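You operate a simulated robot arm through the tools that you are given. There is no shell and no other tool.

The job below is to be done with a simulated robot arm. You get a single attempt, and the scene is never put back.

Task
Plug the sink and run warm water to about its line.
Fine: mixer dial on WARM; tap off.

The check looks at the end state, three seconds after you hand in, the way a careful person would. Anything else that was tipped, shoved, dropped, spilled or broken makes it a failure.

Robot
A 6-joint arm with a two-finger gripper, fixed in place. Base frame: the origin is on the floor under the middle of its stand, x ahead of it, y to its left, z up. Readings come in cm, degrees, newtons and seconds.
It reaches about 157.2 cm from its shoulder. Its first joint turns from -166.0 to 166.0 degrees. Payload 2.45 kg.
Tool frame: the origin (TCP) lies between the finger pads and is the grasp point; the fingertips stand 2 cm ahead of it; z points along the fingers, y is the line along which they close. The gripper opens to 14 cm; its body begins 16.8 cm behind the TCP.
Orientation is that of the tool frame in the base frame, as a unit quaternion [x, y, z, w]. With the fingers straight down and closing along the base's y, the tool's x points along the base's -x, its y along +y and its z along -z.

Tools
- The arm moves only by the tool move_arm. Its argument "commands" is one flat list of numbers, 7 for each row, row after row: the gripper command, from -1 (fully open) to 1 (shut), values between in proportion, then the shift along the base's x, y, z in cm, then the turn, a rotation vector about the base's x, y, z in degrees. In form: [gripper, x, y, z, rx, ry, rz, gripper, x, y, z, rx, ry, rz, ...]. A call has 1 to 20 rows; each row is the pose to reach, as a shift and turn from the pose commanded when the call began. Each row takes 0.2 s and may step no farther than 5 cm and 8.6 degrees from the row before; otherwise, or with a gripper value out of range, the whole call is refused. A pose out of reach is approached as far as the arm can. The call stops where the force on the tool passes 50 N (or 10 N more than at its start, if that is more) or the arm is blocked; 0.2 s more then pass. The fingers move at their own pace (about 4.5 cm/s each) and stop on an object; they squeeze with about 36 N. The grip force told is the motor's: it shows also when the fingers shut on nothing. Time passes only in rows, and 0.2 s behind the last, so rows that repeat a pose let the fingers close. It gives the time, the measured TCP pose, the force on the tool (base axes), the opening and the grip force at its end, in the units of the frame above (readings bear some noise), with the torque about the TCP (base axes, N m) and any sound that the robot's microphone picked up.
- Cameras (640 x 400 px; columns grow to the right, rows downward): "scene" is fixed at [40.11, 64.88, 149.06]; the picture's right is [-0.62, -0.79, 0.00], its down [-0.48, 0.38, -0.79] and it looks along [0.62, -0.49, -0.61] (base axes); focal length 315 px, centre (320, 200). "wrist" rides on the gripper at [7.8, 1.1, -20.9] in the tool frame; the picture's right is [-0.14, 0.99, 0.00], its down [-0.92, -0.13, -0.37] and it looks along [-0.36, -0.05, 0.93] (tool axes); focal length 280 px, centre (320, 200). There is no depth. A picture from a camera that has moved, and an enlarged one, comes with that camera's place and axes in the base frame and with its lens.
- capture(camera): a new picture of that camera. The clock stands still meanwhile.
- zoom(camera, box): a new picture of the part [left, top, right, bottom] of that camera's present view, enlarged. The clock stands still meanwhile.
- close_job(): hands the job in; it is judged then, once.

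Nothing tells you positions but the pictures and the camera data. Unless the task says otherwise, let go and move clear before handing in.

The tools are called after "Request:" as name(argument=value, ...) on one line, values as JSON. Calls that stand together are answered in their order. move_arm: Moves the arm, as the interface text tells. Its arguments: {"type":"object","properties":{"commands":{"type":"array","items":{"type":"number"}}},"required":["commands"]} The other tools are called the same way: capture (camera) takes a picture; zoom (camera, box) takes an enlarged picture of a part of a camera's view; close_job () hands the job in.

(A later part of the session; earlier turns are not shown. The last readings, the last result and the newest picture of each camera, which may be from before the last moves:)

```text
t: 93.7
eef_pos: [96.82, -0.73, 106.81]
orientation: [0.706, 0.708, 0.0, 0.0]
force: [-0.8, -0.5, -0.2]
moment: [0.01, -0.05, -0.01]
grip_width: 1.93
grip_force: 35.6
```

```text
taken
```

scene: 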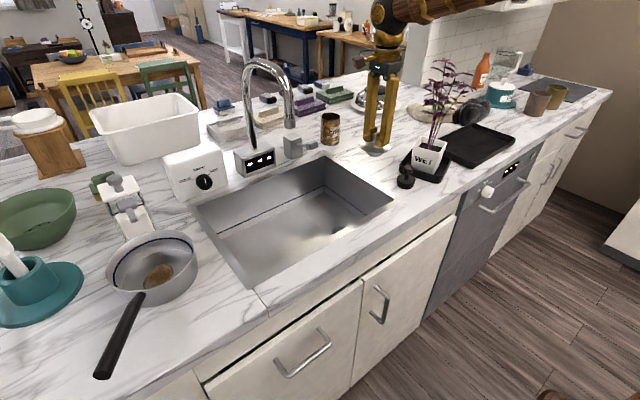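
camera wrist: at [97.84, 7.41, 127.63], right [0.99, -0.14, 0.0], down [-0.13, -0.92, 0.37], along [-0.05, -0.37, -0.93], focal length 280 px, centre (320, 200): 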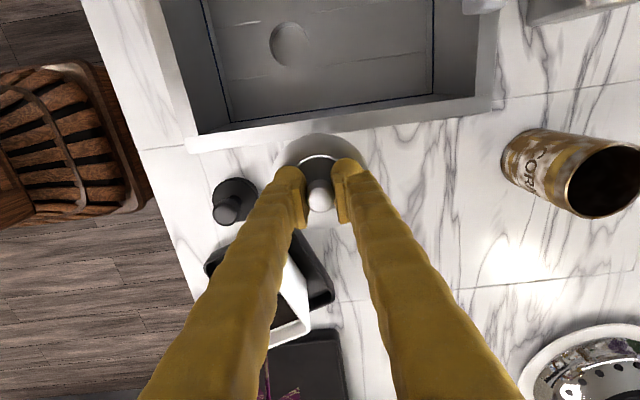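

Request:
move_arm(commands=[1, 0.1, -3.1, 0, 0, 0, 0, 1, 0.1, -3.1, -3, 0, 0, 0, 1, 0.1, -3.1, -5.5, 0, 0, 0, 1, 0.1, -3.1, -6.5, 0, 0, 0, 1, 0.1, -3.1, -6.8, 0, 0, 0, 1, 0.1, -3.1, -7.0, 0, 0, 0])

Request:
zoom(camera="scene", box=[340, 100, 440, 200])

```text
t: 95.1
eef_pos: [96.94, -3.86, 99.83]
orientation: [0.706, 0.708, 0.001, 0.001]
force: [-0.9, -0.3, -1.1]
moment: [-0.04, 0.02, 0.04]
grip_width: 1.95
grip_force: 36.2
```

```text
4.00 times, centred on (390, 150) of scene
camera zoom: at [40.11, 64.88, 149.06], right [-0.62, -0.79, 0.0], down [-0.48, 0.38, -0.79], along [0.62, -0.49, -0.61], focal length 1261 px, centre (40, 400)
```

zoom: 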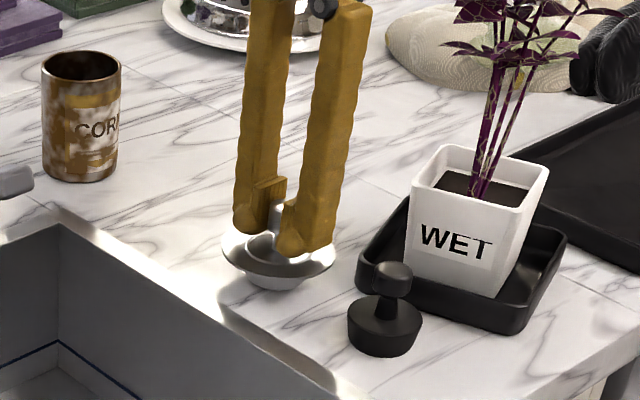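

Request:
move_arm(commands=[1, 0, 0, -0.15, 0, 0, 0, 1, 0, 0, -0.3, 0, 0, 0, 1, 0, 0, -0.3, 0, 0, 0])

```text
t: 95.9
eef_pos: [96.94, -3.85, 99.58]
orientation: [0.707, 0.708, 0.0, 0.0]
force: [0.0, -0.8, -1.1]
moment: [-0.01, -0.01, 0.01]
grip_width: 1.96
grip_force: 36.0
```

The strainer is just above the counter; I'll keep lowering in tiny steps until it touches.

Request:
move_arm(commands=[1, 0, 0, -0.1, 0, 0, 0, 1, 0, 0, -0.2, 0, 0, 0, 1, 0, 0, -0.2, 0, 0, 0])

```text
t: 96.7
eef_pos: [96.96, -3.84, 99.35]
orientation: [0.707, 0.707, 0.0, 0.001]
force: [-1.2, -4.1, 9.2]
moment: [-0.19, 0.06, -0.04]
grip_width: 1.94
grip_force: 36.2
```

Contact. I'll open a little and lift straight up.

Request:
move_arm(commands=[0.3, 0, 0, 0.05, 0, 0, 0, 0.3, 0, 0, 0.05, 0, 0, 0, 0.3, 0, 0, 0.05, 0, 0, 0, 0.3, 0, 0, 1, 0, 0, 0, 0.3, 0, 0, 4, 0, 0, 0, 0.3, 0, 0, 8, 0, 0, 0, 0.3, -1, 2, 11, 0, 0, 0, 0.3, -3, 5, 13, 0, 0, 0, 0.3, -3, 5, 13, 0, 0, 0])

Request:
capture(camera="wrist")

Request:
capture(camera="scene")

```text
t: 98.7
eef_pos: [94.04, 1.27, 112.37]
orientation: [0.706, 0.708, 0.0, 0.0]
force: [-0.2, -0.1, -1.0]
moment: [-0.06, 0.01, 0.0]
grip_width: 4.91
grip_force: 0.0
```

```text
taken
camera wrist: at [95.09, 9.28, 133.3], right [0.99, -0.14, 0.0], down [-0.13, -0.92, 0.37], along [-0.05, -0.37, -0.93], focal length 280 px, centre (320, 200)
```

wrist: 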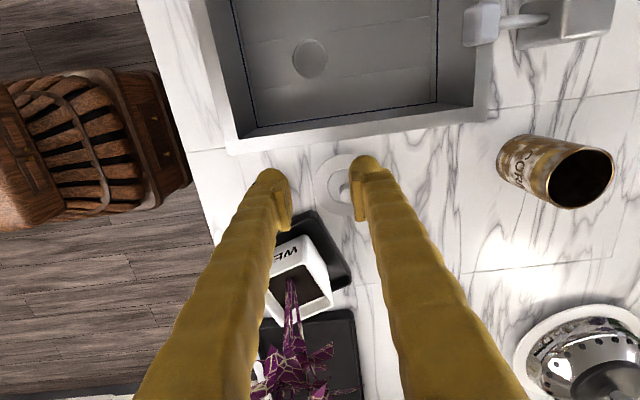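

```text
taken
```

scene: 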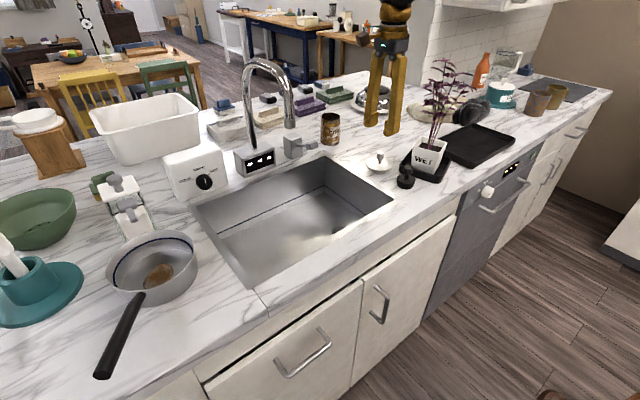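

The strainer is back where it was. Now the black plug: I'll lean the hand 12° so its body stays away from the plant, and move to where I can see the plug between the fingers.

Request:
move_arm(commands=[0.15, -2, 1, 0, -4, 0, 0, 0.15, -4, 2, 0, -8, 0, 0, 0.15, -6, 2.5, -1, -12, 0, 0, 0.15, -8, 2.5, -2, -12, 0, 0, 0.15, -8, 2.5, -2, -12, 0, 0])

Request:
capture(camera="wrist")

Request:
zoom(camera="scene", box=[330, 20, 490, 200])

```text
t: 99.9
eef_pos: [85.95, 3.49, 110.11]
orientation: [0.702, 0.704, -0.074, 0.074]
force: [-0.1, 0.3, 0.5]
moment: [0.0, -0.01, -0.01]
grip_width: 5.93
grip_force: 0.1
```

```text
taken
camera wrist: at [86.95, 15.73, 128.89], right [0.99, -0.13, 0.03], down [-0.13, -0.82, 0.55], along [-0.05, -0.55, -0.83], focal length 280 px, centre (320, 200)
```

wrist: 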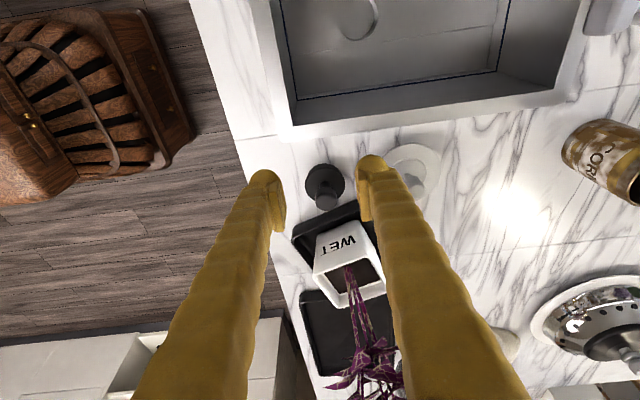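

```text
2.22 times, centred on (410, 110) of scene
camera zoom: at [40.11, 64.88, 149.06], right [-0.62, -0.79, 0.0], down [-0.48, 0.38, -0.79], along [0.62, -0.49, -0.61], focal length 701 px, centre (120, 400)
```

zoom: 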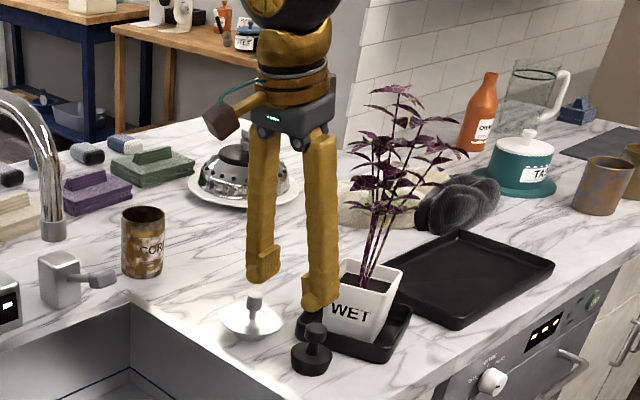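

Request:
zoom(camera="wrist", box=[270, 140, 398, 240])

```text
4.00 times, centred on (334, 190) of wrist
camera zoom: at [86.95, 15.73, 128.89], right [0.99, -0.13, 0.03], down [-0.13, -0.82, 0.55], along [-0.05, -0.55, -0.83], focal length 1122 px, centre (264, 240)
```

zoom: 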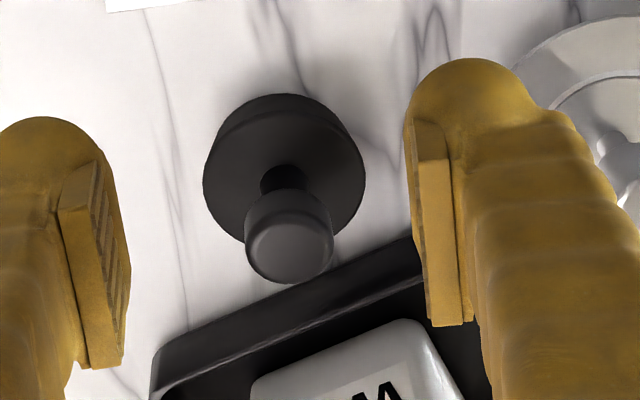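

The plug's knob is at about (85.95, -3.6), top z≈100.4; the tray rim is lower than the fingertips will go. I'll move to a pre-grasp point along the leaned tool axis and check.

Request:
move_arm(commands=[0.15, 0.1, -3, -2, 0, 0, 0, 0.15, 0.1, -6.1, -4.3, 0, 0, 0, 0.15, 0.1, -6.1, -4.3, 0, 0, 0])

Request:
zoom(camera="wrist", box=[250, 130, 400, 270])

Request:
zoom(camera="scene", box=[350, 40, 480, 200])

```text
t: 100.7
eef_pos: [86.11, -2.69, 105.94]
orientation: [0.703, 0.704, -0.074, 0.074]
force: [0.0, 0.4, -0.1]
moment: [0.03, 0.01, 0.0]
grip_width: 5.95
grip_force: 0.0
```

```text
2.86 times, centred on (325, 200) of wrist
camera zoom: at [87.03, 9.62, 124.67], right [0.99, -0.13, 0.03], down [-0.13, -0.82, 0.55], along [-0.05, -0.55, -0.83], focal length 801 px, centre (306, 200)
```

zoom: 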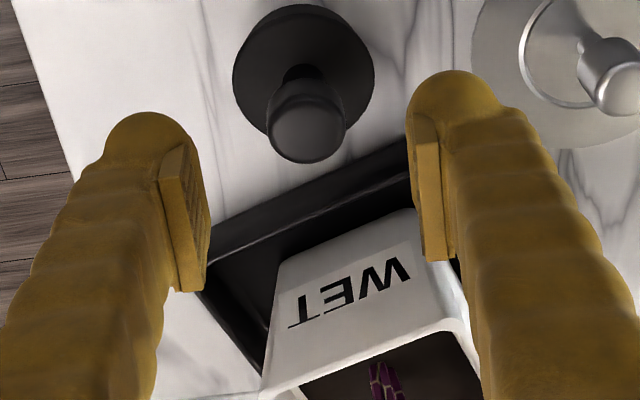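

```text
2.50 times, centred on (415, 120) of scene
camera zoom: at [40.11, 64.88, 149.06], right [-0.62, -0.79, 0.0], down [-0.48, 0.38, -0.79], along [0.62, -0.49, -0.61], focal length 788 px, centre (82, 400)
```

zoom: 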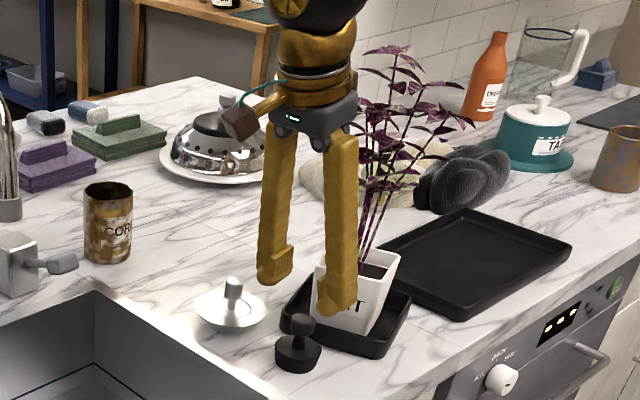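

Request:
move_arm(commands=[0.15, 0.05, -0.4, -2, 0, 0, 0, 0.15, 0.1, -0.8, -4, 0, 0, 0, 0.15, 0.1, -1.1, -5.3, 0, 0, 0, 0.15, 0.1, -1.15, -6, 0, 0, 0, 0.15, 0.1, -1.15, -6, 0, 0, 0])

Request:
zoom(camera="wrist", box=[250, 130, 400, 270])

Request:
zoom(camera="scene", box=[350, 40, 480, 200])

```text
t: 101.9
eef_pos: [86.12, -3.61, 99.93]
orientation: [0.702, 0.704, -0.074, 0.073]
force: [-0.1, -0.2, 0.2]
moment: [0.01, -0.03, -0.05]
grip_width: 5.95
grip_force: 0.0
```

```text
2.86 times, centred on (325, 200) of wrist
camera zoom: at [87.08, 8.63, 118.75], right [0.99, -0.13, 0.03], down [-0.13, -0.82, 0.55], along [-0.05, -0.55, -0.83], focal length 801 px, centre (306, 200)
```

zoom: 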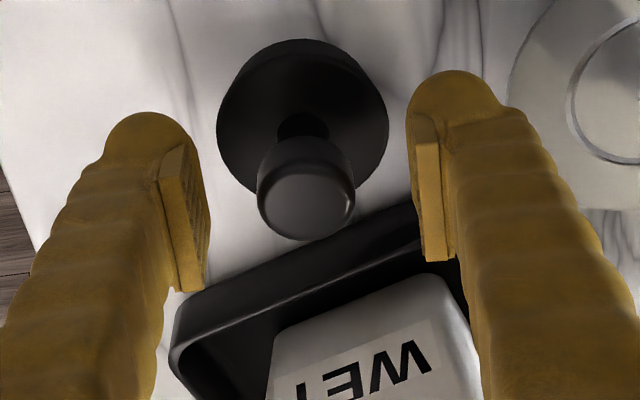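

```text
2.50 times, centred on (415, 120) of scene
camera zoom: at [40.11, 64.88, 149.06], right [-0.62, -0.79, 0.0], down [-0.48, 0.38, -0.79], along [0.62, -0.49, -0.61], focal length 788 px, centre (82, 400)
```

zoom: 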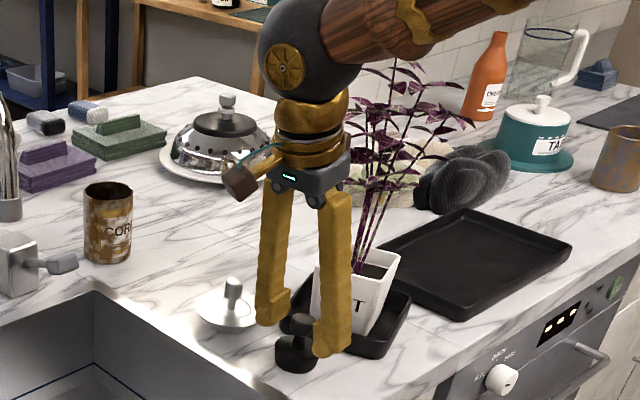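

The knob is centred between the pads and the plant is clear. Closing on the knob.

Request:
move_arm(commands=[1, 0, 0, 0, 0, 0, 0, 1, 0, 0, 0, 0, 0, 0, 1, 0, 0, 0, 0, 0, 0, 1, 0, 0, 0, 0, 0, 0])

Request:
move_arm(commands=[1, 0, 0, 1, 0, 0, 0, 1, 0, 0.5, 3, 0, 0, 0, 1, 0, 1.5, 6, 0, 0, 0, 1, 0, 3, 9, 0, 0, 0, 1, 0, 3, 9, 0, 0, 0])

Request:
capture(camera="wrist")

Request:
zoom(camera="scene", box=[350, 40, 480, 200])

```text
t: 102.9
eef_pos: [86.07, -3.62, 100.03]
orientation: [0.703, 0.704, -0.074, 0.073]
force: [-0.4, 0.5, 0.3]
moment: [-0.01, -0.01, 0.01]
grip_width: 2.61
grip_force: 36.4
```

```text
t: 104.1
eef_pos: [86.12, -0.58, 108.88]
orientation: [0.703, 0.704, -0.074, 0.074]
force: [-0.4, 0.2, -0.2]
moment: [-0.01, -0.02, 0.0]
grip_width: 2.6
grip_force: 36.0
```

```text
taken
camera wrist: at [87.11, 11.59, 127.69], right [0.99, -0.13, 0.03], down [-0.13, -0.82, 0.55], along [-0.05, -0.55, -0.83], focal length 280 px, centre (320, 200)
```

wrist: 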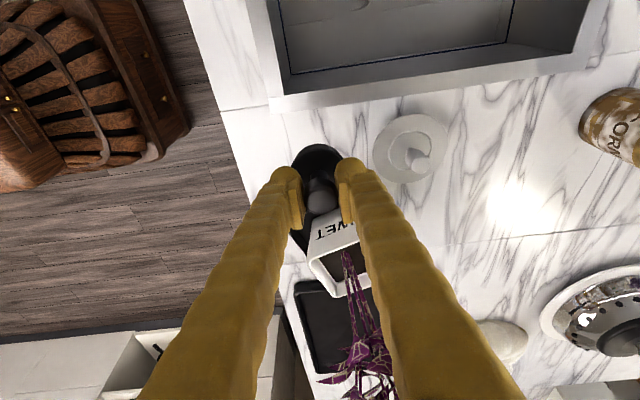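

```text
2.50 times, centred on (415, 120) of scene
camera zoom: at [40.11, 64.88, 149.06], right [-0.62, -0.79, 0.0], down [-0.48, 0.38, -0.79], along [0.62, -0.49, -0.61], focal length 788 px, centre (82, 400)
```

zoom: 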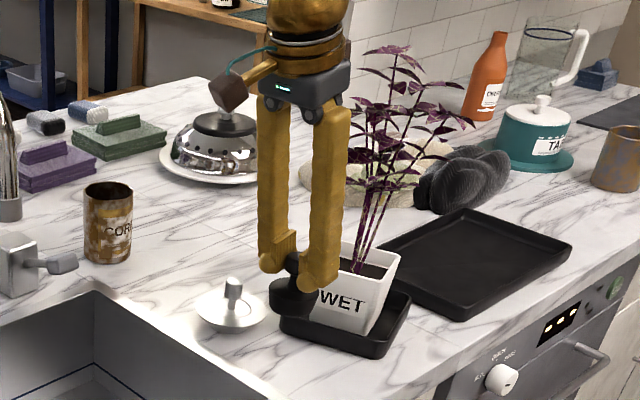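

The plug is held level and lifted clear. I'll move it over the sink, turn the wrist back 90° so the lean points toward the robot and away from the spout, and stop slightly past the drain to look at the hole.

Request:
move_arm(commands=[1, 0.5, 4, 0, 0, 0, 0, 1, 1, 8, 0, 0, 0, 0, 1, 2, 10, 0, 0, 0, 8, 1, 3, 11.5, 0, 0, 0, 16, 1, 4, 13, 0, 0, 0, 24, 1, 5, 14, 0, 0, 0, 32, 1, 6, 15, 0, 0, 0, 40, 1, 7, 15, 0, 0, 0, 48, 1, 8, 15, 0, 0, 0, 56, 1, 9, 15, 0, 0, 0, 64, 1, 10, 15, 0, 0, 0, 72, 1, 10.9, 15, 0, 0, 0, 80, 1, 10.9, 15, 0, 0, 0, 88, 1, 10.9, 15, 0, 0, 0, 90, 1, 10.9, 15, 0, 0, 0, 90])

Request:
capture(camera="wrist")

Request:
capture(camera="scene")

```text
t: 107.3
eef_pos: [97.06, 14.33, 109.08]
orientation: [-0.002, 0.995, 0.0, 0.104]
force: [0.4, 0.7, -1.5]
moment: [0.0, -0.01, 0.04]
grip_width: 2.64
grip_force: 36.2
```

```text
taken
camera wrist: at [84.98, 15.68, 127.81], right [0.13, 0.99, 0.03], down [0.82, -0.13, 0.55], along [0.55, -0.05, -0.83], focal length 280 px, centre (320, 200)
```

wrist: 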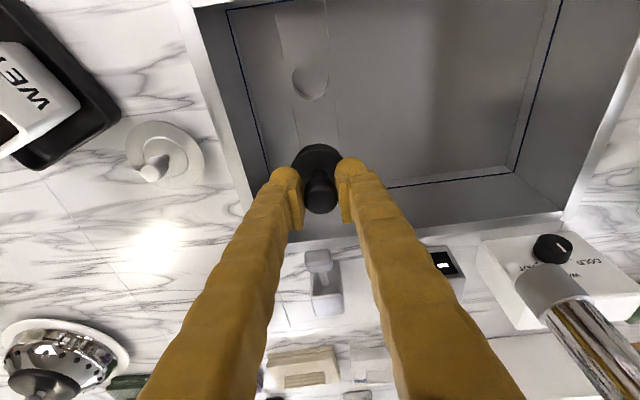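

```text
taken
```

scene: 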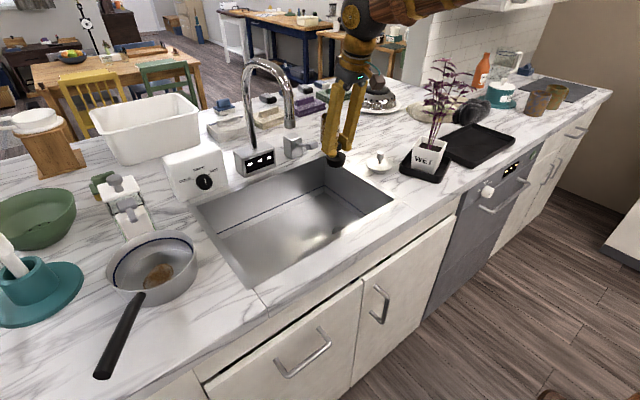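

Request:
zoom(camera="wrist", box=[260, 40, 380, 220])

Request:
zoom(camera="wrist", box=[280, 50, 344, 110])

Request:
zoom(camera="scene", box=[310, 120, 390, 180])

```text
2.22 times, centred on (320, 130) of wrist
camera zoom: at [84.98, 15.68, 127.81], right [0.13, 0.99, 0.03], down [0.82, -0.13, 0.55], along [0.55, -0.05, -0.83], focal length 623 px, centre (320, 356)
```

zoom: 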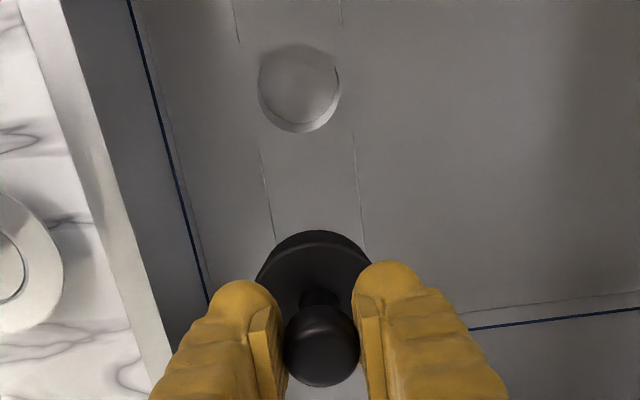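

```text
6.67 times, centred on (312, 80) of wrist
camera zoom: at [84.98, 15.68, 127.81], right [0.13, 0.99, 0.03], down [0.82, -0.13, 0.55], along [0.55, -0.05, -0.83], focal length 1869 px, centre (373, 1000)
```

zoom: 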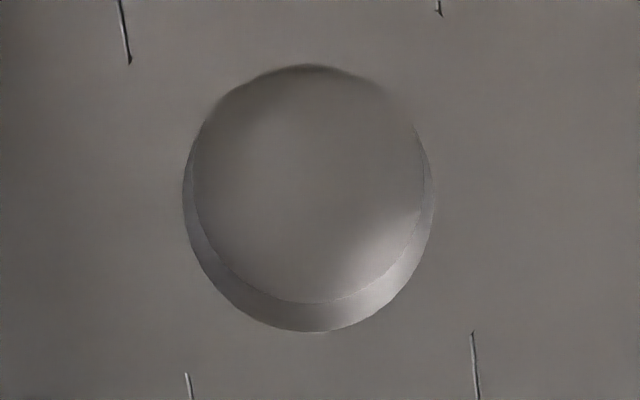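

```text
6.67 times, centred on (350, 150) of scene
camera zoom: at [40.11, 64.88, 149.06], right [-0.62, -0.79, 0.0], down [-0.48, 0.38, -0.79], along [0.62, -0.49, -0.61], focal length 2102 px, centre (120, 533)
```

zoom: 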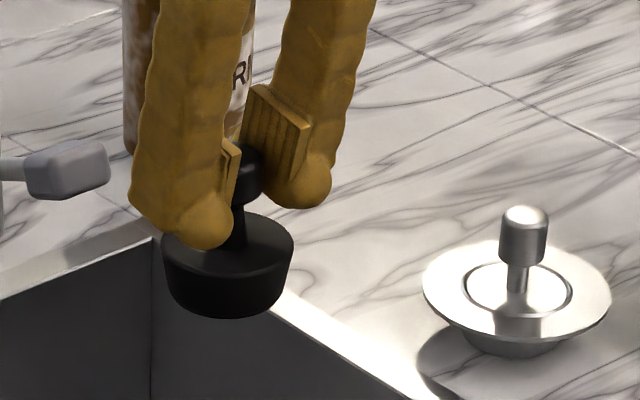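

The hole is 3.4 cm back in x and 0.2 cm in -y from the grasp point. I'll move over it and lower to just above the floor, then re-check.

Request:
move_arm(commands=[1, -1.7, -0.1, 0, 0, 0, 0, 1, -3.4, -0.22, 0, 0, 0, 0, 1, -3.4, -0.22, -4.5, 0, 0, 0, 1, -3.4, -0.22, -9, 0, 0, 0, 1, -3.4, -0.22, -13.5, 0, 0, 0, 1, -3.4, -0.22, -18, 0, 0, 0, 1, -3.4, -0.22, -21, 0, 0, 0, 1, -3.4, -0.22, -22.5, 0, 0, 0, 1, -3.4, -0.22, -22.5, 0, 0, 0])

Request:
zoom(camera="wrist", box=[230, 70, 420, 230])

Request:
zoom(camera="scene", box=[300, 150, 400, 240])

```text
t: 109.3
eef_pos: [93.47, 14.04, 86.6]
orientation: [-0.001, 0.995, 0.0, 0.104]
force: [0.0, -0.4, -0.4]
moment: [0.02, 0.03, -0.01]
grip_width: 2.6
grip_force: 35.6
```

```text
2.50 times, centred on (325, 150) of wrist
camera zoom: at [81.51, 15.43, 105.38], right [0.13, 0.99, 0.03], down [0.82, -0.13, 0.55], along [0.55, -0.05, -0.83], focal length 701 px, centre (308, 325)
```

zoom: 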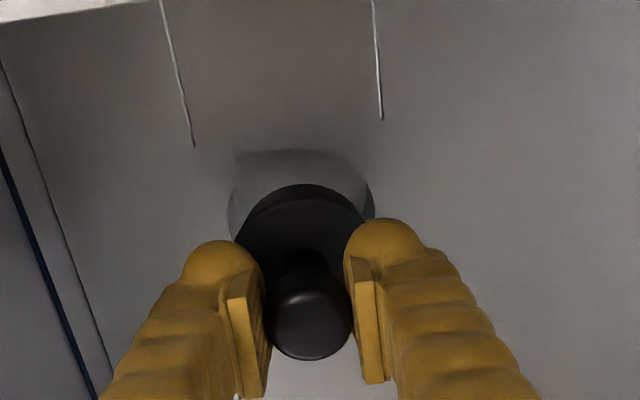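

```text
4.44 times, centred on (350, 195) of scene
camera zoom: at [40.11, 64.88, 149.06], right [-0.62, -0.79, 0.0], down [-0.48, 0.38, -0.79], along [0.62, -0.49, -0.61], focal length 1401 px, centre (187, 222)
```

zoom: 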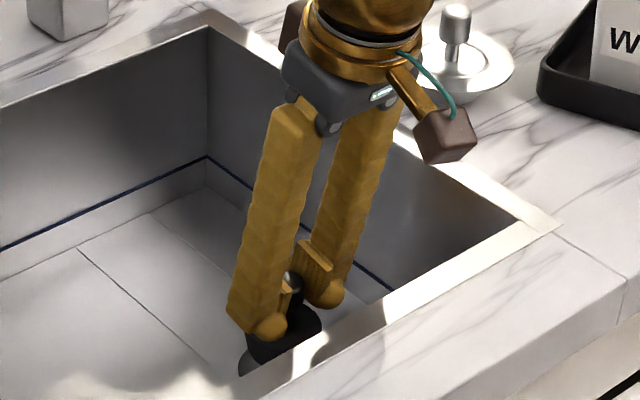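

Using the groove ends, the plug needs about +1.5 mm in x. I'll correct and lower gently in small steps.

Request:
move_arm(commands=[1, 0.15, -0.05, 0, 0, 0, 0, 1, 0.15, -0.05, -0.5, 0, 0, 0, 1, 0.15, -0.05, -1, 0, 0, 0, 1, 0.15, -0.05, -1.4, 0, 0, 0, 1, 0.15, -0.05, -1.8, 0, 0, 0, 1, 0.15, -0.05, -1.8, 0, 0, 0])

Request:
zoom(camera="wrist", box=[230, 70, 420, 230])

```text
t: 110.7
eef_pos: [93.68, 14.16, 84.72]
orientation: [-0.001, 0.994, 0.0, 0.105]
force: [-0.3, 0.8, -0.1]
moment: [0.0, -0.01, 0.01]
grip_width: 2.62
grip_force: 36.1
```

```text
2.50 times, centred on (325, 150) of wrist
camera zoom: at [81.69, 15.52, 103.57], right [0.13, 0.99, 0.03], down [0.82, -0.13, 0.55], along [0.55, -0.05, -0.83], focal length 701 px, centre (308, 325)
```

zoom: 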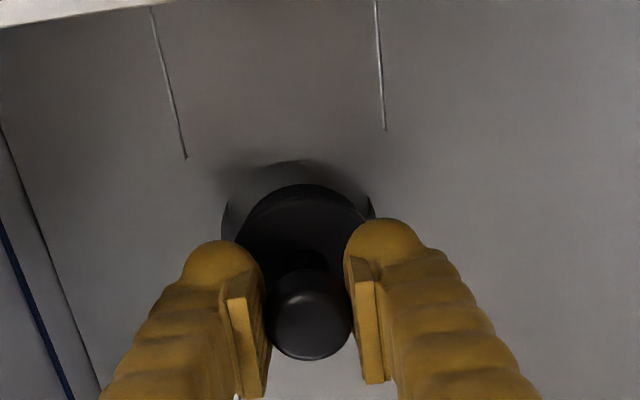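

Request:
move_arm(commands=[1, 0, -0.1, -0.4, 0, 0, 0, 1, 0, -0.1, -0.8, 0, 0, 0, 1, 0, -0.1, -1.1, 0, 0, 0, 1, 0, -0.1, -1.4, 0, 0, 0, 1, 0, -0.1, -1.4, 0, 0, 0])

Request:
zoom(camera="wrist", box=[230, 70, 420, 230])

Request:
zoom(camera="scene", box=[310, 180, 390, 244])

```text
t: 111.9
eef_pos: [93.89, 14.16, 83.32]
orientation: [0.0, 0.995, 0.0, 0.104]
force: [0.4, 0.6, 0.7]
moment: [0.0, -0.01, 0.01]
grip_width: 2.6
grip_force: 36.3
```

```text
2.50 times, centred on (325, 150) of wrist
camera zoom: at [81.82, 15.47, 102.11], right [0.13, 0.99, 0.03], down [0.82, -0.13, 0.55], along [0.55, -0.05, -0.83], focal length 701 px, centre (308, 325)
```

zoom: 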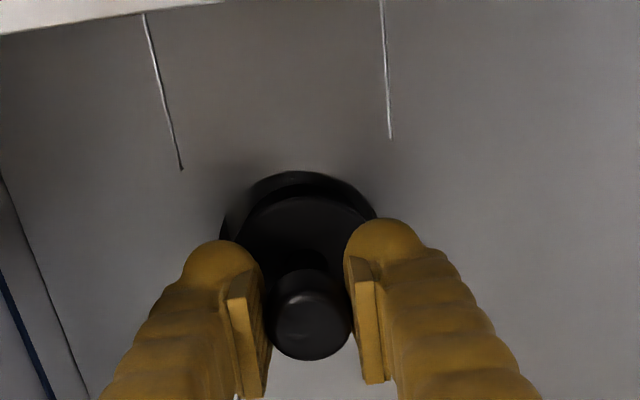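

```text
6.25 times, centred on (350, 212) of scene
camera zoom: at [40.11, 64.88, 149.06], right [-0.62, -0.79, 0.0], down [-0.48, 0.38, -0.79], along [0.62, -0.49, -0.61], focal length 1970 px, centre (132, 125)
```

zoom: 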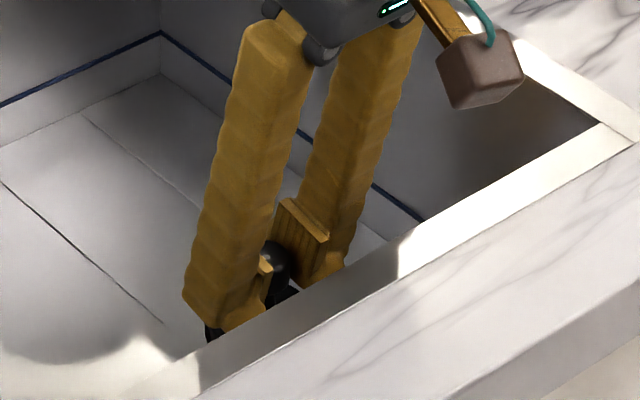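

Request:
move_arm(commands=[1, 0, 0, -0.25, 0, 0, 0, 1, 0, 0, -0.5, 0, 0, 0, 1, 0, 0, -0.5, 0, 0, 0])

Request:
zoom(camera="wrist", box=[230, 70, 420, 230])

```text
t: 112.7
eef_pos: [93.82, 14.16, 82.92]
orientation: [0.0, 0.994, -0.001, 0.105]
force: [0.5, -0.9, -1.2]
moment: [-0.02, -0.03, 0.02]
grip_width: 2.59
grip_force: 35.8
```

```text
2.50 times, centred on (325, 150) of wrist
camera zoom: at [81.78, 15.42, 101.65], right [0.13, 0.99, 0.03], down [0.82, -0.13, 0.55], along [0.55, -0.05, -0.83], focal length 701 px, centre (308, 325)
```

zoom: 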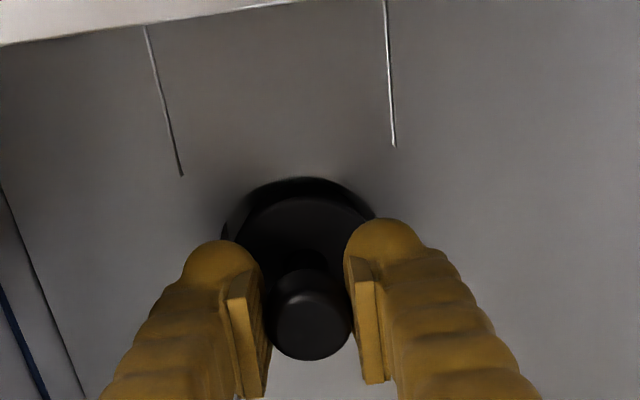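

Request:
move_arm(commands=[1, 0, -0.08, -0.2, 0, 0, 0, 1, 0, -0.08, -0.4, 0, 0, 0, 1, 0, -0.08, -0.4, 0, 0, 0])

```text
t: 113.5
eef_pos: [93.67, 14.06, 82.42]
orientation: [-0.001, 0.994, 0.001, 0.105]
force: [0.8, -0.2, -0.3]
moment: [-0.01, -0.02, -0.04]
grip_width: 2.6
grip_force: 36.1
```

Request:
move_arm(commands=[1, 0, 0, -0.2, 0, 0, 0, 1, 0, 0, -0.4, 0, 0, 0, 1, 0, 0, -0.4, 0, 0, 0])

Request:
zoom(camera="wrist", box=[230, 70, 420, 230])

```text
t: 114.3
eef_pos: [93.78, 14.03, 81.96]
orientation: [0.0, 0.995, 0.0, 0.105]
force: [-3.9, 0.3, -0.3]
moment: [0.03, 0.09, 0.02]
grip_width: 2.58
grip_force: 36.7
```

```text
2.50 times, centred on (325, 150) of wrist
camera zoom: at [81.75, 15.25, 100.79], right [0.13, 0.99, 0.03], down [0.82, -0.13, 0.55], along [0.55, -0.05, -0.83], focal length 701 px, centre (308, 325)
```

zoom: 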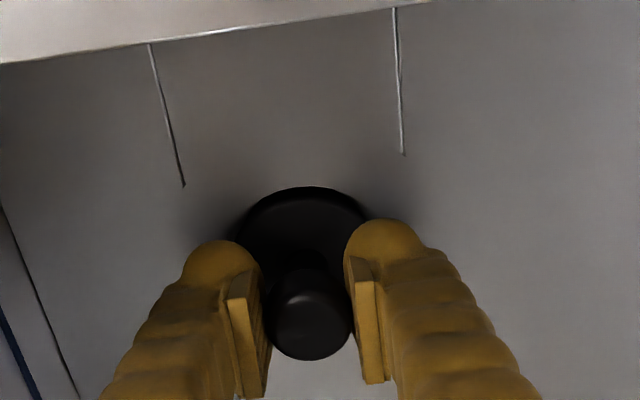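

The plug fills the hole now with a slight side touch; I'll nudge back 1 mm in x and keep lowering.

Request:
move_arm(commands=[1, -0.1, 0.06, 0, 0, 0, 0, 1, -0.1, 0.06, -0.2, 0, 0, 0, 1, -0.1, 0.06, -0.4, 0, 0, 0, 1, -0.1, 0.06, -0.4, 0, 0, 0])

Request:
zoom(camera="wrist", box=[230, 70, 420, 230])

```text
t: 115.3
eef_pos: [93.72, 14.09, 81.87]
orientation: [-0.001, 0.994, 0.0, 0.106]
force: [-27.6, -1.9, 38.9]
moment: [-0.03, 0.18, -0.01]
grip_width: 2.6
grip_force: 35.5
heard: snap
```

```text
2.50 times, centred on (325, 150) of wrist
camera zoom: at [81.6, 15.34, 100.65], right [0.13, 0.99, 0.03], down [0.82, -0.13, 0.55], along [0.55, -0.05, -0.83], focal length 701 px, centre (308, 325)
```

zoom: 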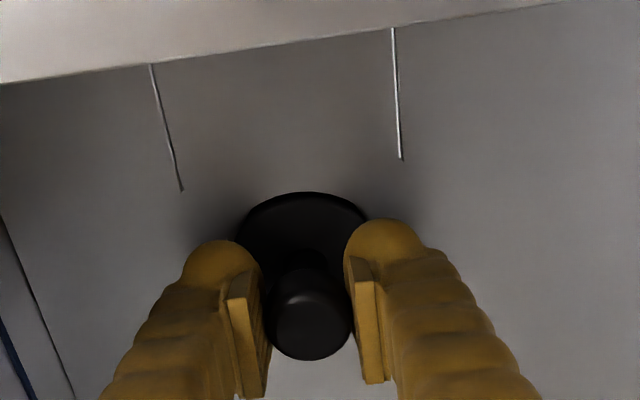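

I heard a snap as it pressed home, which sounds like the plug seating in the drain. I'll release it, rise, and look.

Request:
move_arm(commands=[1, -0.08, 0, 0.15, 0, 0, 0, 0.5, -0.08, 0, 0.15, 0, 0, 0, 0.3, -0.08, 0, 0.15, 0, 0, 0, 0.3, -0.08, 0, 0.15, 0, 0, 0, 0.3, -0.08, 0, 0.15, 0, 0, 0])

Request:
zoom(camera="wrist", box=[230, 70, 420, 230])

```text
t: 116.5
eef_pos: [93.55, 14.06, 81.88]
orientation: [-0.001, 0.995, 0.0, 0.104]
force: [0.4, 0.0, 0.3]
moment: [0.0, 0.01, 0.02]
grip_width: 4.9
grip_force: 0.1
```

```text
2.50 times, centred on (325, 150) of wrist
camera zoom: at [81.52, 15.37, 100.64], right [0.13, 0.99, 0.03], down [0.82, -0.13, 0.55], along [0.55, -0.05, -0.83], focal length 701 px, centre (308, 325)
```

zoom: 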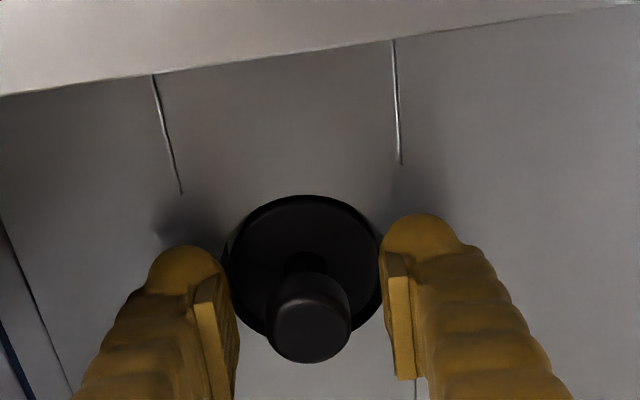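

The plug sits concentric in the drain. I'll rise out along the tool axis and straighten the hand.

Request:
move_arm(commands=[0.3, -0.2, 0, 1, 0, 0, 0, 0.3, -0.8, 0, 4, 0, 0, 0, 0.3, -1.7, 0, 8, 0, 0, 0, 0.3, -2.6, 0, 12.5, 0, 0, 0, 0.15, -3.5, 0, 17, 0, 0, 0, 0.15, -4, 0, 21, 0, 4, 0, 0.15, -4.5, 0, 25, 0, 8, 0, 0.15, -5, 0, 29, 0, 12, 0, 0.15, -5, 0, 33, 0, 12, 0, 0.15, -5, 0, 36, 0, 12, 0, 0.15, -5, 0, 36, 0, 12, 0])

Request:
capture(camera="wrist")

Request:
zoom(camera="wrist", box=[300, 120, 380, 180])

Request:
capture(camera="scene")

```text
t: 118.9
eef_pos: [88.53, 14.23, 117.54]
orientation: [0.0, 1.0, 0.0, 0.0]
force: [0.4, -0.5, -0.3]
moment: [0.02, 0.01, 0.0]
grip_width: 5.98
grip_force: 0.1
```

```text
taken
camera wrist: at [80.61, 15.52, 138.36], right [0.14, 0.99, 0.0], down [0.92, -0.13, 0.37], along [0.37, -0.05, -0.93], focal length 280 px, centre (320, 200)
```

wrist: 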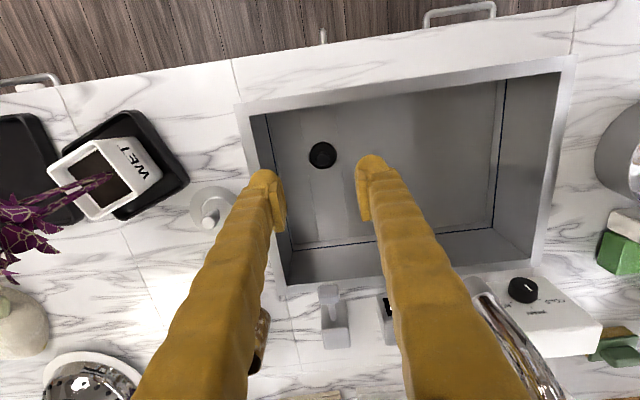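

```text
6.67 times, centred on (340, 150) of wrist
camera zoom: at [80.61, 15.52, 138.36], right [0.14, 0.99, 0.0], down [0.92, -0.13, 0.37], along [0.37, -0.05, -0.93], focal length 1869 px, centre (187, 533)
```

zoom: 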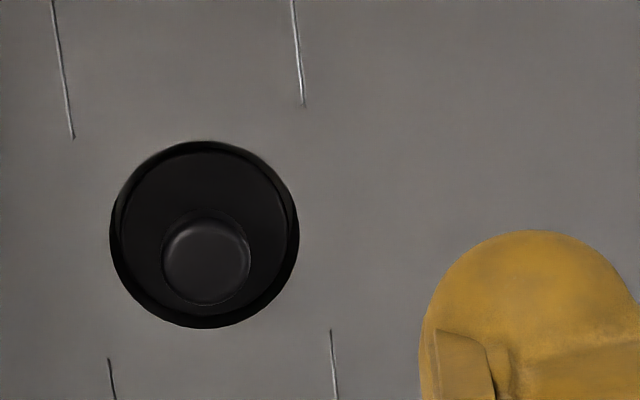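

```text
taken
```

scene: 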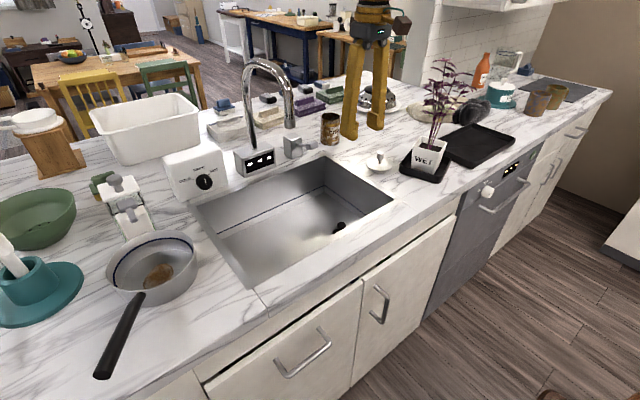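

The black plug fills the drain neatly. Now back to the lever: I'll move above its paddle and check alignment again.

Request:
move_arm(commands=[0.15, 4.5, -0.5, 0, 0, 0, 0, 0.15, 9, -1, 0, 0, 0, 0, 0.15, 13.5, -1.5, 0, 0, 0, 0, 0.15, 18, -1.55, 0, 0, 0, 0, 0.15, 22.5, -1.55, -2, 0, 0, 0, 0.15, 22.5, -1.55, -6, 0, 0, 0, 0.15, 22.5, -1.55, -9.5, 0, 0, 0, 0.15, 22.5, -1.55, -9.5, 0, 0, 0])

Request:
zoom(camera="wrist", box=[260, 140, 390, 290])

```text
t: 120.7
eef_pos: [110.87, 12.17, 107.93]
orientation: [-0.001, 1.0, 0.0, 0.001]
force: [0.3, 0.4, -0.4]
moment: [0.0, 0.0, 0.0]
grip_width: 5.94
grip_force: 0.0
```

```text
2.67 times, centred on (325, 215) of wrist
camera zoom: at [103.02, 13.66, 128.89], right [0.14, 0.99, 0.0], down [0.92, -0.13, 0.37], along [0.37, -0.05, -0.93], focal length 748 px, centre (307, 160)
```

zoom: 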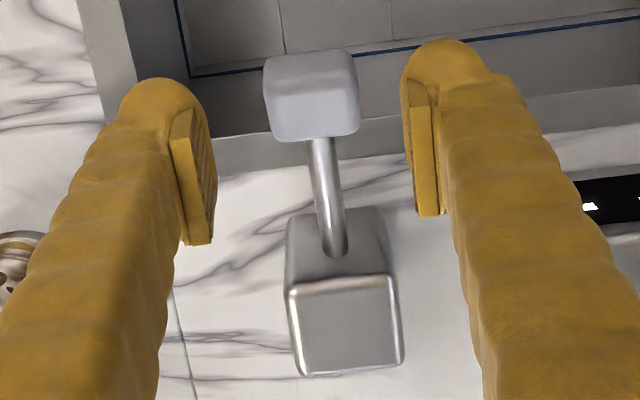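

Request:
move_arm(commands=[0.15, 0.1, 0.13, -2, 0, 0, 0, 0.15, 0.1, 0.13, -4, 0, 0, 0, 0.15, 0.1, 0.13, -5.8, 0, 0, 0, 0.15, 0.1, 0.13, -5.8, 0, 0, 0, 1, 0.1, 0.13, -5.8, 0, 0, 0, 1, 0.1, 0.13, -5.8, 0, 0, 0, 1, 0.1, 0.13, -5.8, 0, 0, 0, 1, 0.1, 0.13, -5.8, 0, 0, 0])

Request:
zoom(camera="scene", box=[190, 80, 400, 290])

```text
t: 122.5
eef_pos: [110.99, 12.5, 102.19]
orientation: [-0.001, 1.0, 0.0, 0.0]
force: [-2.6, -16.4, -1.3]
moment: [-0.13, 0.08, -0.09]
grip_width: 3.27
grip_force: 44.2
```

```text
1.90 times, centred on (295, 185) of scene
camera zoom: at [40.11, 64.88, 149.06], right [-0.62, -0.79, 0.0], down [-0.48, 0.38, -0.79], along [0.62, -0.49, -0.61], focal length 600 px, centre (368, 229)
```

zoom: 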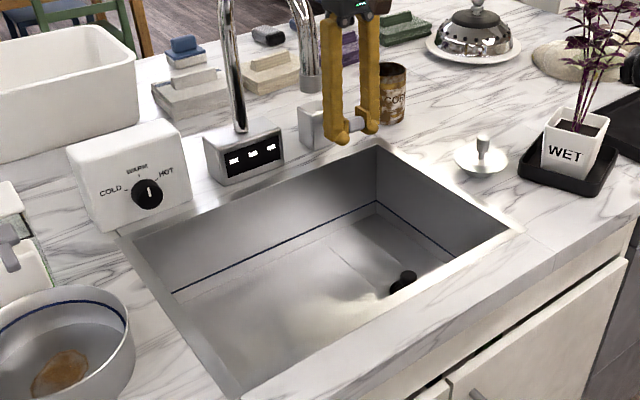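

Gripped on the paddle. I'll press the lever down about 1 cm to start a thin stream and read the display.

Request:
move_arm(commands=[1, -0.03, -0.03, -0.3, 0, 0, 0, 1, -0.07, -0.03, -0.6, 0, 0, 0, 1, -0.12, -0.03, -0.9, 0, 0, 0, 1, -0.12, -0.03, -0.9, 0, 0, 0])

Request:
zoom(camera="scene", box=[190, 80, 400, 290])

```text
t: 123.5
eef_pos: [110.98, 12.55, 101.55]
orientation: [-0.001, 1.0, 0.0, 0.0]
force: [-3.9, -17.8, 17.2]
moment: [-0.24, -1.28, -0.11]
grip_width: 3.24
grip_force: 44.9
```

```text
1.90 times, centred on (295, 185) of scene
camera zoom: at [40.11, 64.88, 149.06], right [-0.62, -0.79, 0.0], down [-0.48, 0.38, -0.79], along [0.62, -0.49, -0.61], focal length 600 px, centre (368, 229)
```

zoom: 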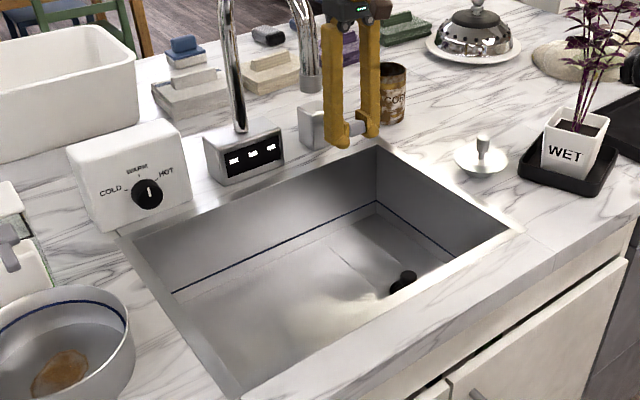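

Request:
move_arm(commands=[1, -0.04, 0, -0.3, 0, 0, 0, 1, -0.08, 0, -0.6, 0, 0, 0, 1, -0.08, 0, -0.6, 0, 0, 0])

Request:
zoom(camera="scene", box=[190, 80, 400, 290])

```text
t: 124.3
eef_pos: [111.03, 12.54, 101.05]
orientation: [-0.001, 1.0, -0.001, 0.0]
force: [-12.8, -12.5, 14.9]
moment: [-0.12, -1.09, -0.13]
grip_width: 3.29
grip_force: 45.3
```

```text
1.90 times, centred on (295, 185) of scene
camera zoom: at [40.11, 64.88, 149.06], right [-0.62, -0.79, 0.0], down [-0.48, 0.38, -0.79], along [0.62, -0.49, -0.61], focal length 600 px, centre (368, 229)
```

zoom: 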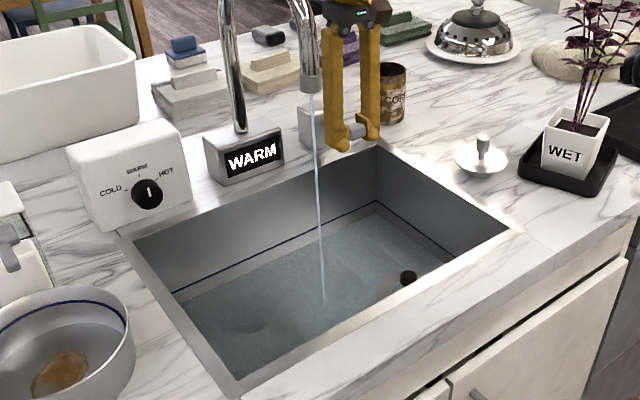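

The water reads WARM and is now collecting, the plug holds. Let me look closely at the level against the blue line before any more time passes.

Request:
zoom(camera="scene", box=[200, 150, 400, 290])

Request:
zoom(camera="scene", box=[290, 170, 390, 240])

Request:
capture(camera="wrist")

```text
2.86 times, centred on (300, 220) of scene
camera zoom: at [40.11, 64.88, 149.06], right [-0.62, -0.79, 0.0], down [-0.48, 0.38, -0.79], along [0.62, -0.49, -0.61], focal length 901 px, centre (377, 143)
```

zoom: 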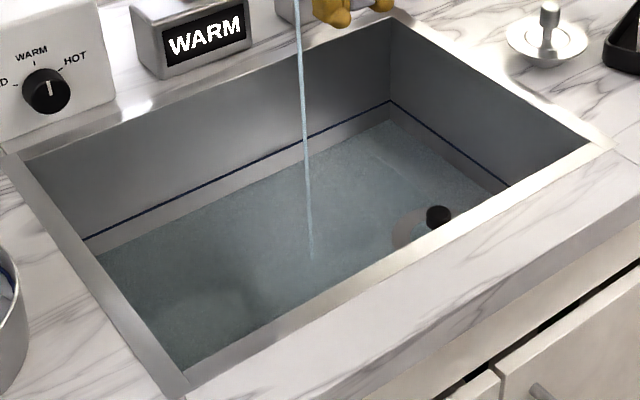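

```text
5.71 times, centred on (340, 205) of scene
camera zoom: at [40.11, 64.88, 149.06], right [-0.62, -0.79, 0.0], down [-0.48, 0.38, -0.79], along [0.62, -0.49, -0.61], focal length 1802 px, centre (206, 171)
```

zoom: 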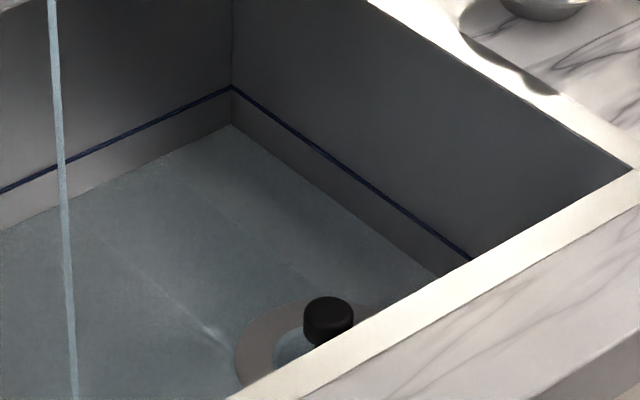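

```text
taken
camera wrist: at [103.08, 13.84, 121.85], right [0.14, 0.99, 0.0], down [0.92, -0.13, 0.37], along [0.37, -0.05, -0.93], focal length 280 px, centre (320, 200)
```

wrist: 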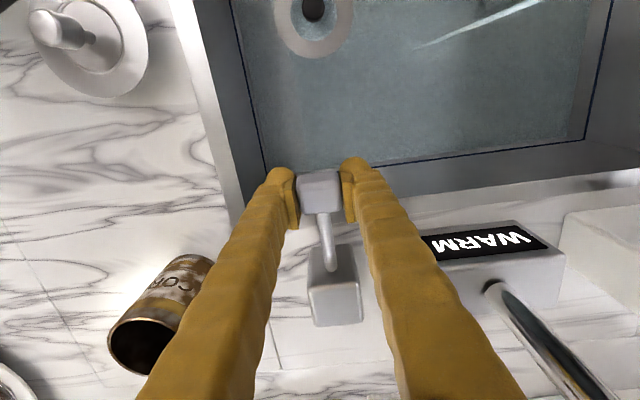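

The film is still near the floor; the line is about 3 cm above it. I'll open the lever to a moderate flow and check the rate over 2 seconds.

Request:
move_arm(commands=[1, -0.08, 0.03, -0.4, 0, 0, 0, 1, -0.13, 0.03, -0.8, 0, 0, 0, 1, -0.17, 0.03, -1.2, 0, 0, 0, 1, -0.2, 0.03, -1.6, 0, 0, 0, 1, -0.22, 0.03, -2, 0, 0, 0, 1, -0.22, 0.03, -2, 0, 0, 0, 1, -0.22, 0.03, -2, 0, 0, 0, 1, -0.22, 0.03, -2, 0, 0, 0])

Request:
zoom(camera="scene", box=[290, 170, 390, 240])

Request:
zoom(camera="scene", box=[190, 80, 400, 290])

```text
t: 126.1
eef_pos: [110.75, 12.5, 98.98]
orientation: [-0.001, 1.0, 0.0, -0.001]
force: [18.7, -24.0, 8.6]
moment: [0.18, -0.8, 0.03]
grip_width: 3.05
grip_force: 44.9
```

```text
5.71 times, centred on (340, 205) of scene
camera zoom: at [40.11, 64.88, 149.06], right [-0.62, -0.79, 0.0], down [-0.48, 0.38, -0.79], along [0.62, -0.49, -0.61], focal length 1802 px, centre (206, 171)
```

zoom: 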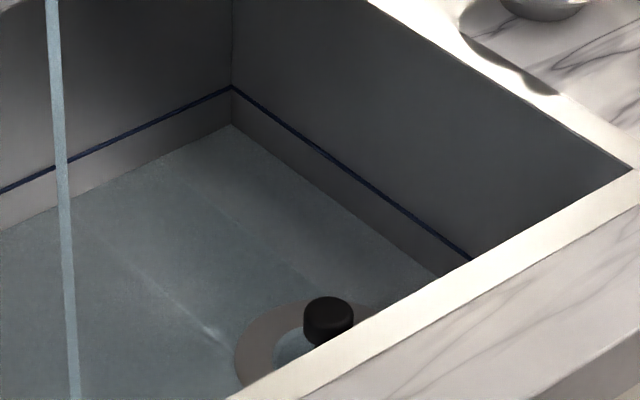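

```text
1.90 times, centred on (295, 185) of scene
camera zoom: at [40.11, 64.88, 149.06], right [-0.62, -0.79, 0.0], down [-0.48, 0.38, -0.79], along [0.62, -0.49, -0.61], focal length 600 px, centre (368, 229)
```

zoom: 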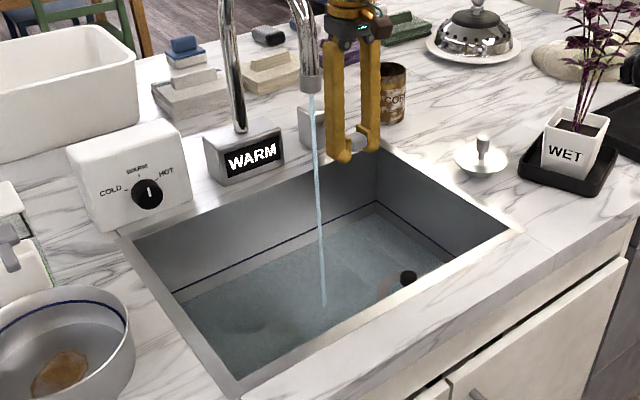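

Request:
move_arm(commands=[1, 0.05, -0.06, -0.4, 0, 0, 0, 1, 0.05, -0.06, -0.8, 0, 0, 0, 1, 0.06, -0.06, -1.2, 0, 0, 0, 1, 0.08, -0.06, -1.6, 0, 0, 0, 1, 0.08, -0.06, -1.6, 0, 0, 0, 1, 0.08, -0.06, -1.6, 0, 0, 0, 1, 0.08, -0.06, -1.6, 0, 0, 0, 1, 0.08, -0.06, -1.6, 0, 0, 0, 1, 0.08, -0.06, -1.6, 0, 0, 0, 1, 0.08, -0.06, -1.6, 0, 0, 0, 1, 0.08, -0.06, -1.6, 0, 0, 0, 1, 0.08, -0.06, -1.6, 0, 0, 0, 1, 0.08, -0.06, -1.6, 0, 0, 0, 1, 0.08, -0.06, -1.6, 0, 0, 0, 1, 0.08, -0.06, -1.6, 0, 0, 0])

Request:
zoom(camera="scene", box=[290, 170, 390, 240])

Request:
zoom(camera="scene", box=[190, 80, 400, 290])

```text
t: 129.3
eef_pos: [110.84, 12.62, 97.37]
orientation: [-0.001, 1.0, 0.0, 0.0]
force: [-8.3, -29.1, 7.4]
moment: [0.45, -0.77, -0.03]
grip_width: 3.05
grip_force: 45.0
```

```text
5.71 times, centred on (340, 205) of scene
camera zoom: at [40.11, 64.88, 149.06], right [-0.62, -0.79, 0.0], down [-0.48, 0.38, -0.79], along [0.62, -0.49, -0.61], focal length 1802 px, centre (206, 171)
```

zoom: 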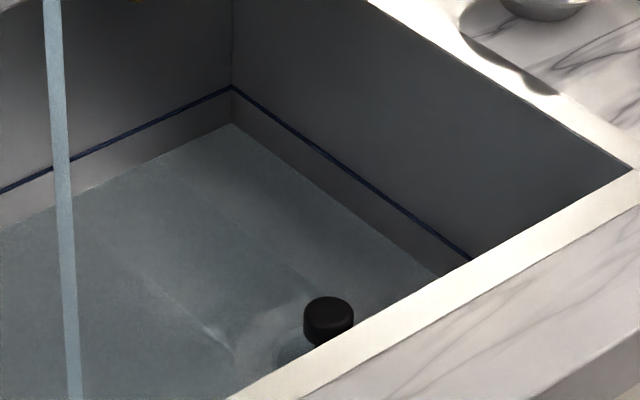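

```text
1.90 times, centred on (295, 185) of scene
camera zoom: at [40.11, 64.88, 149.06], right [-0.62, -0.79, 0.0], down [-0.48, 0.38, -0.79], along [0.62, -0.49, -0.61], focal length 600 px, centre (368, 229)
```

zoom: 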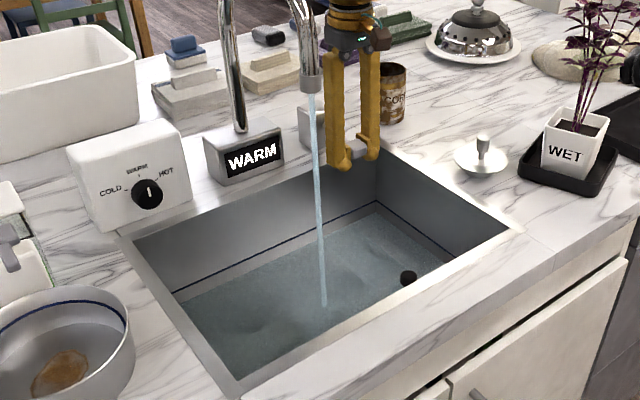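

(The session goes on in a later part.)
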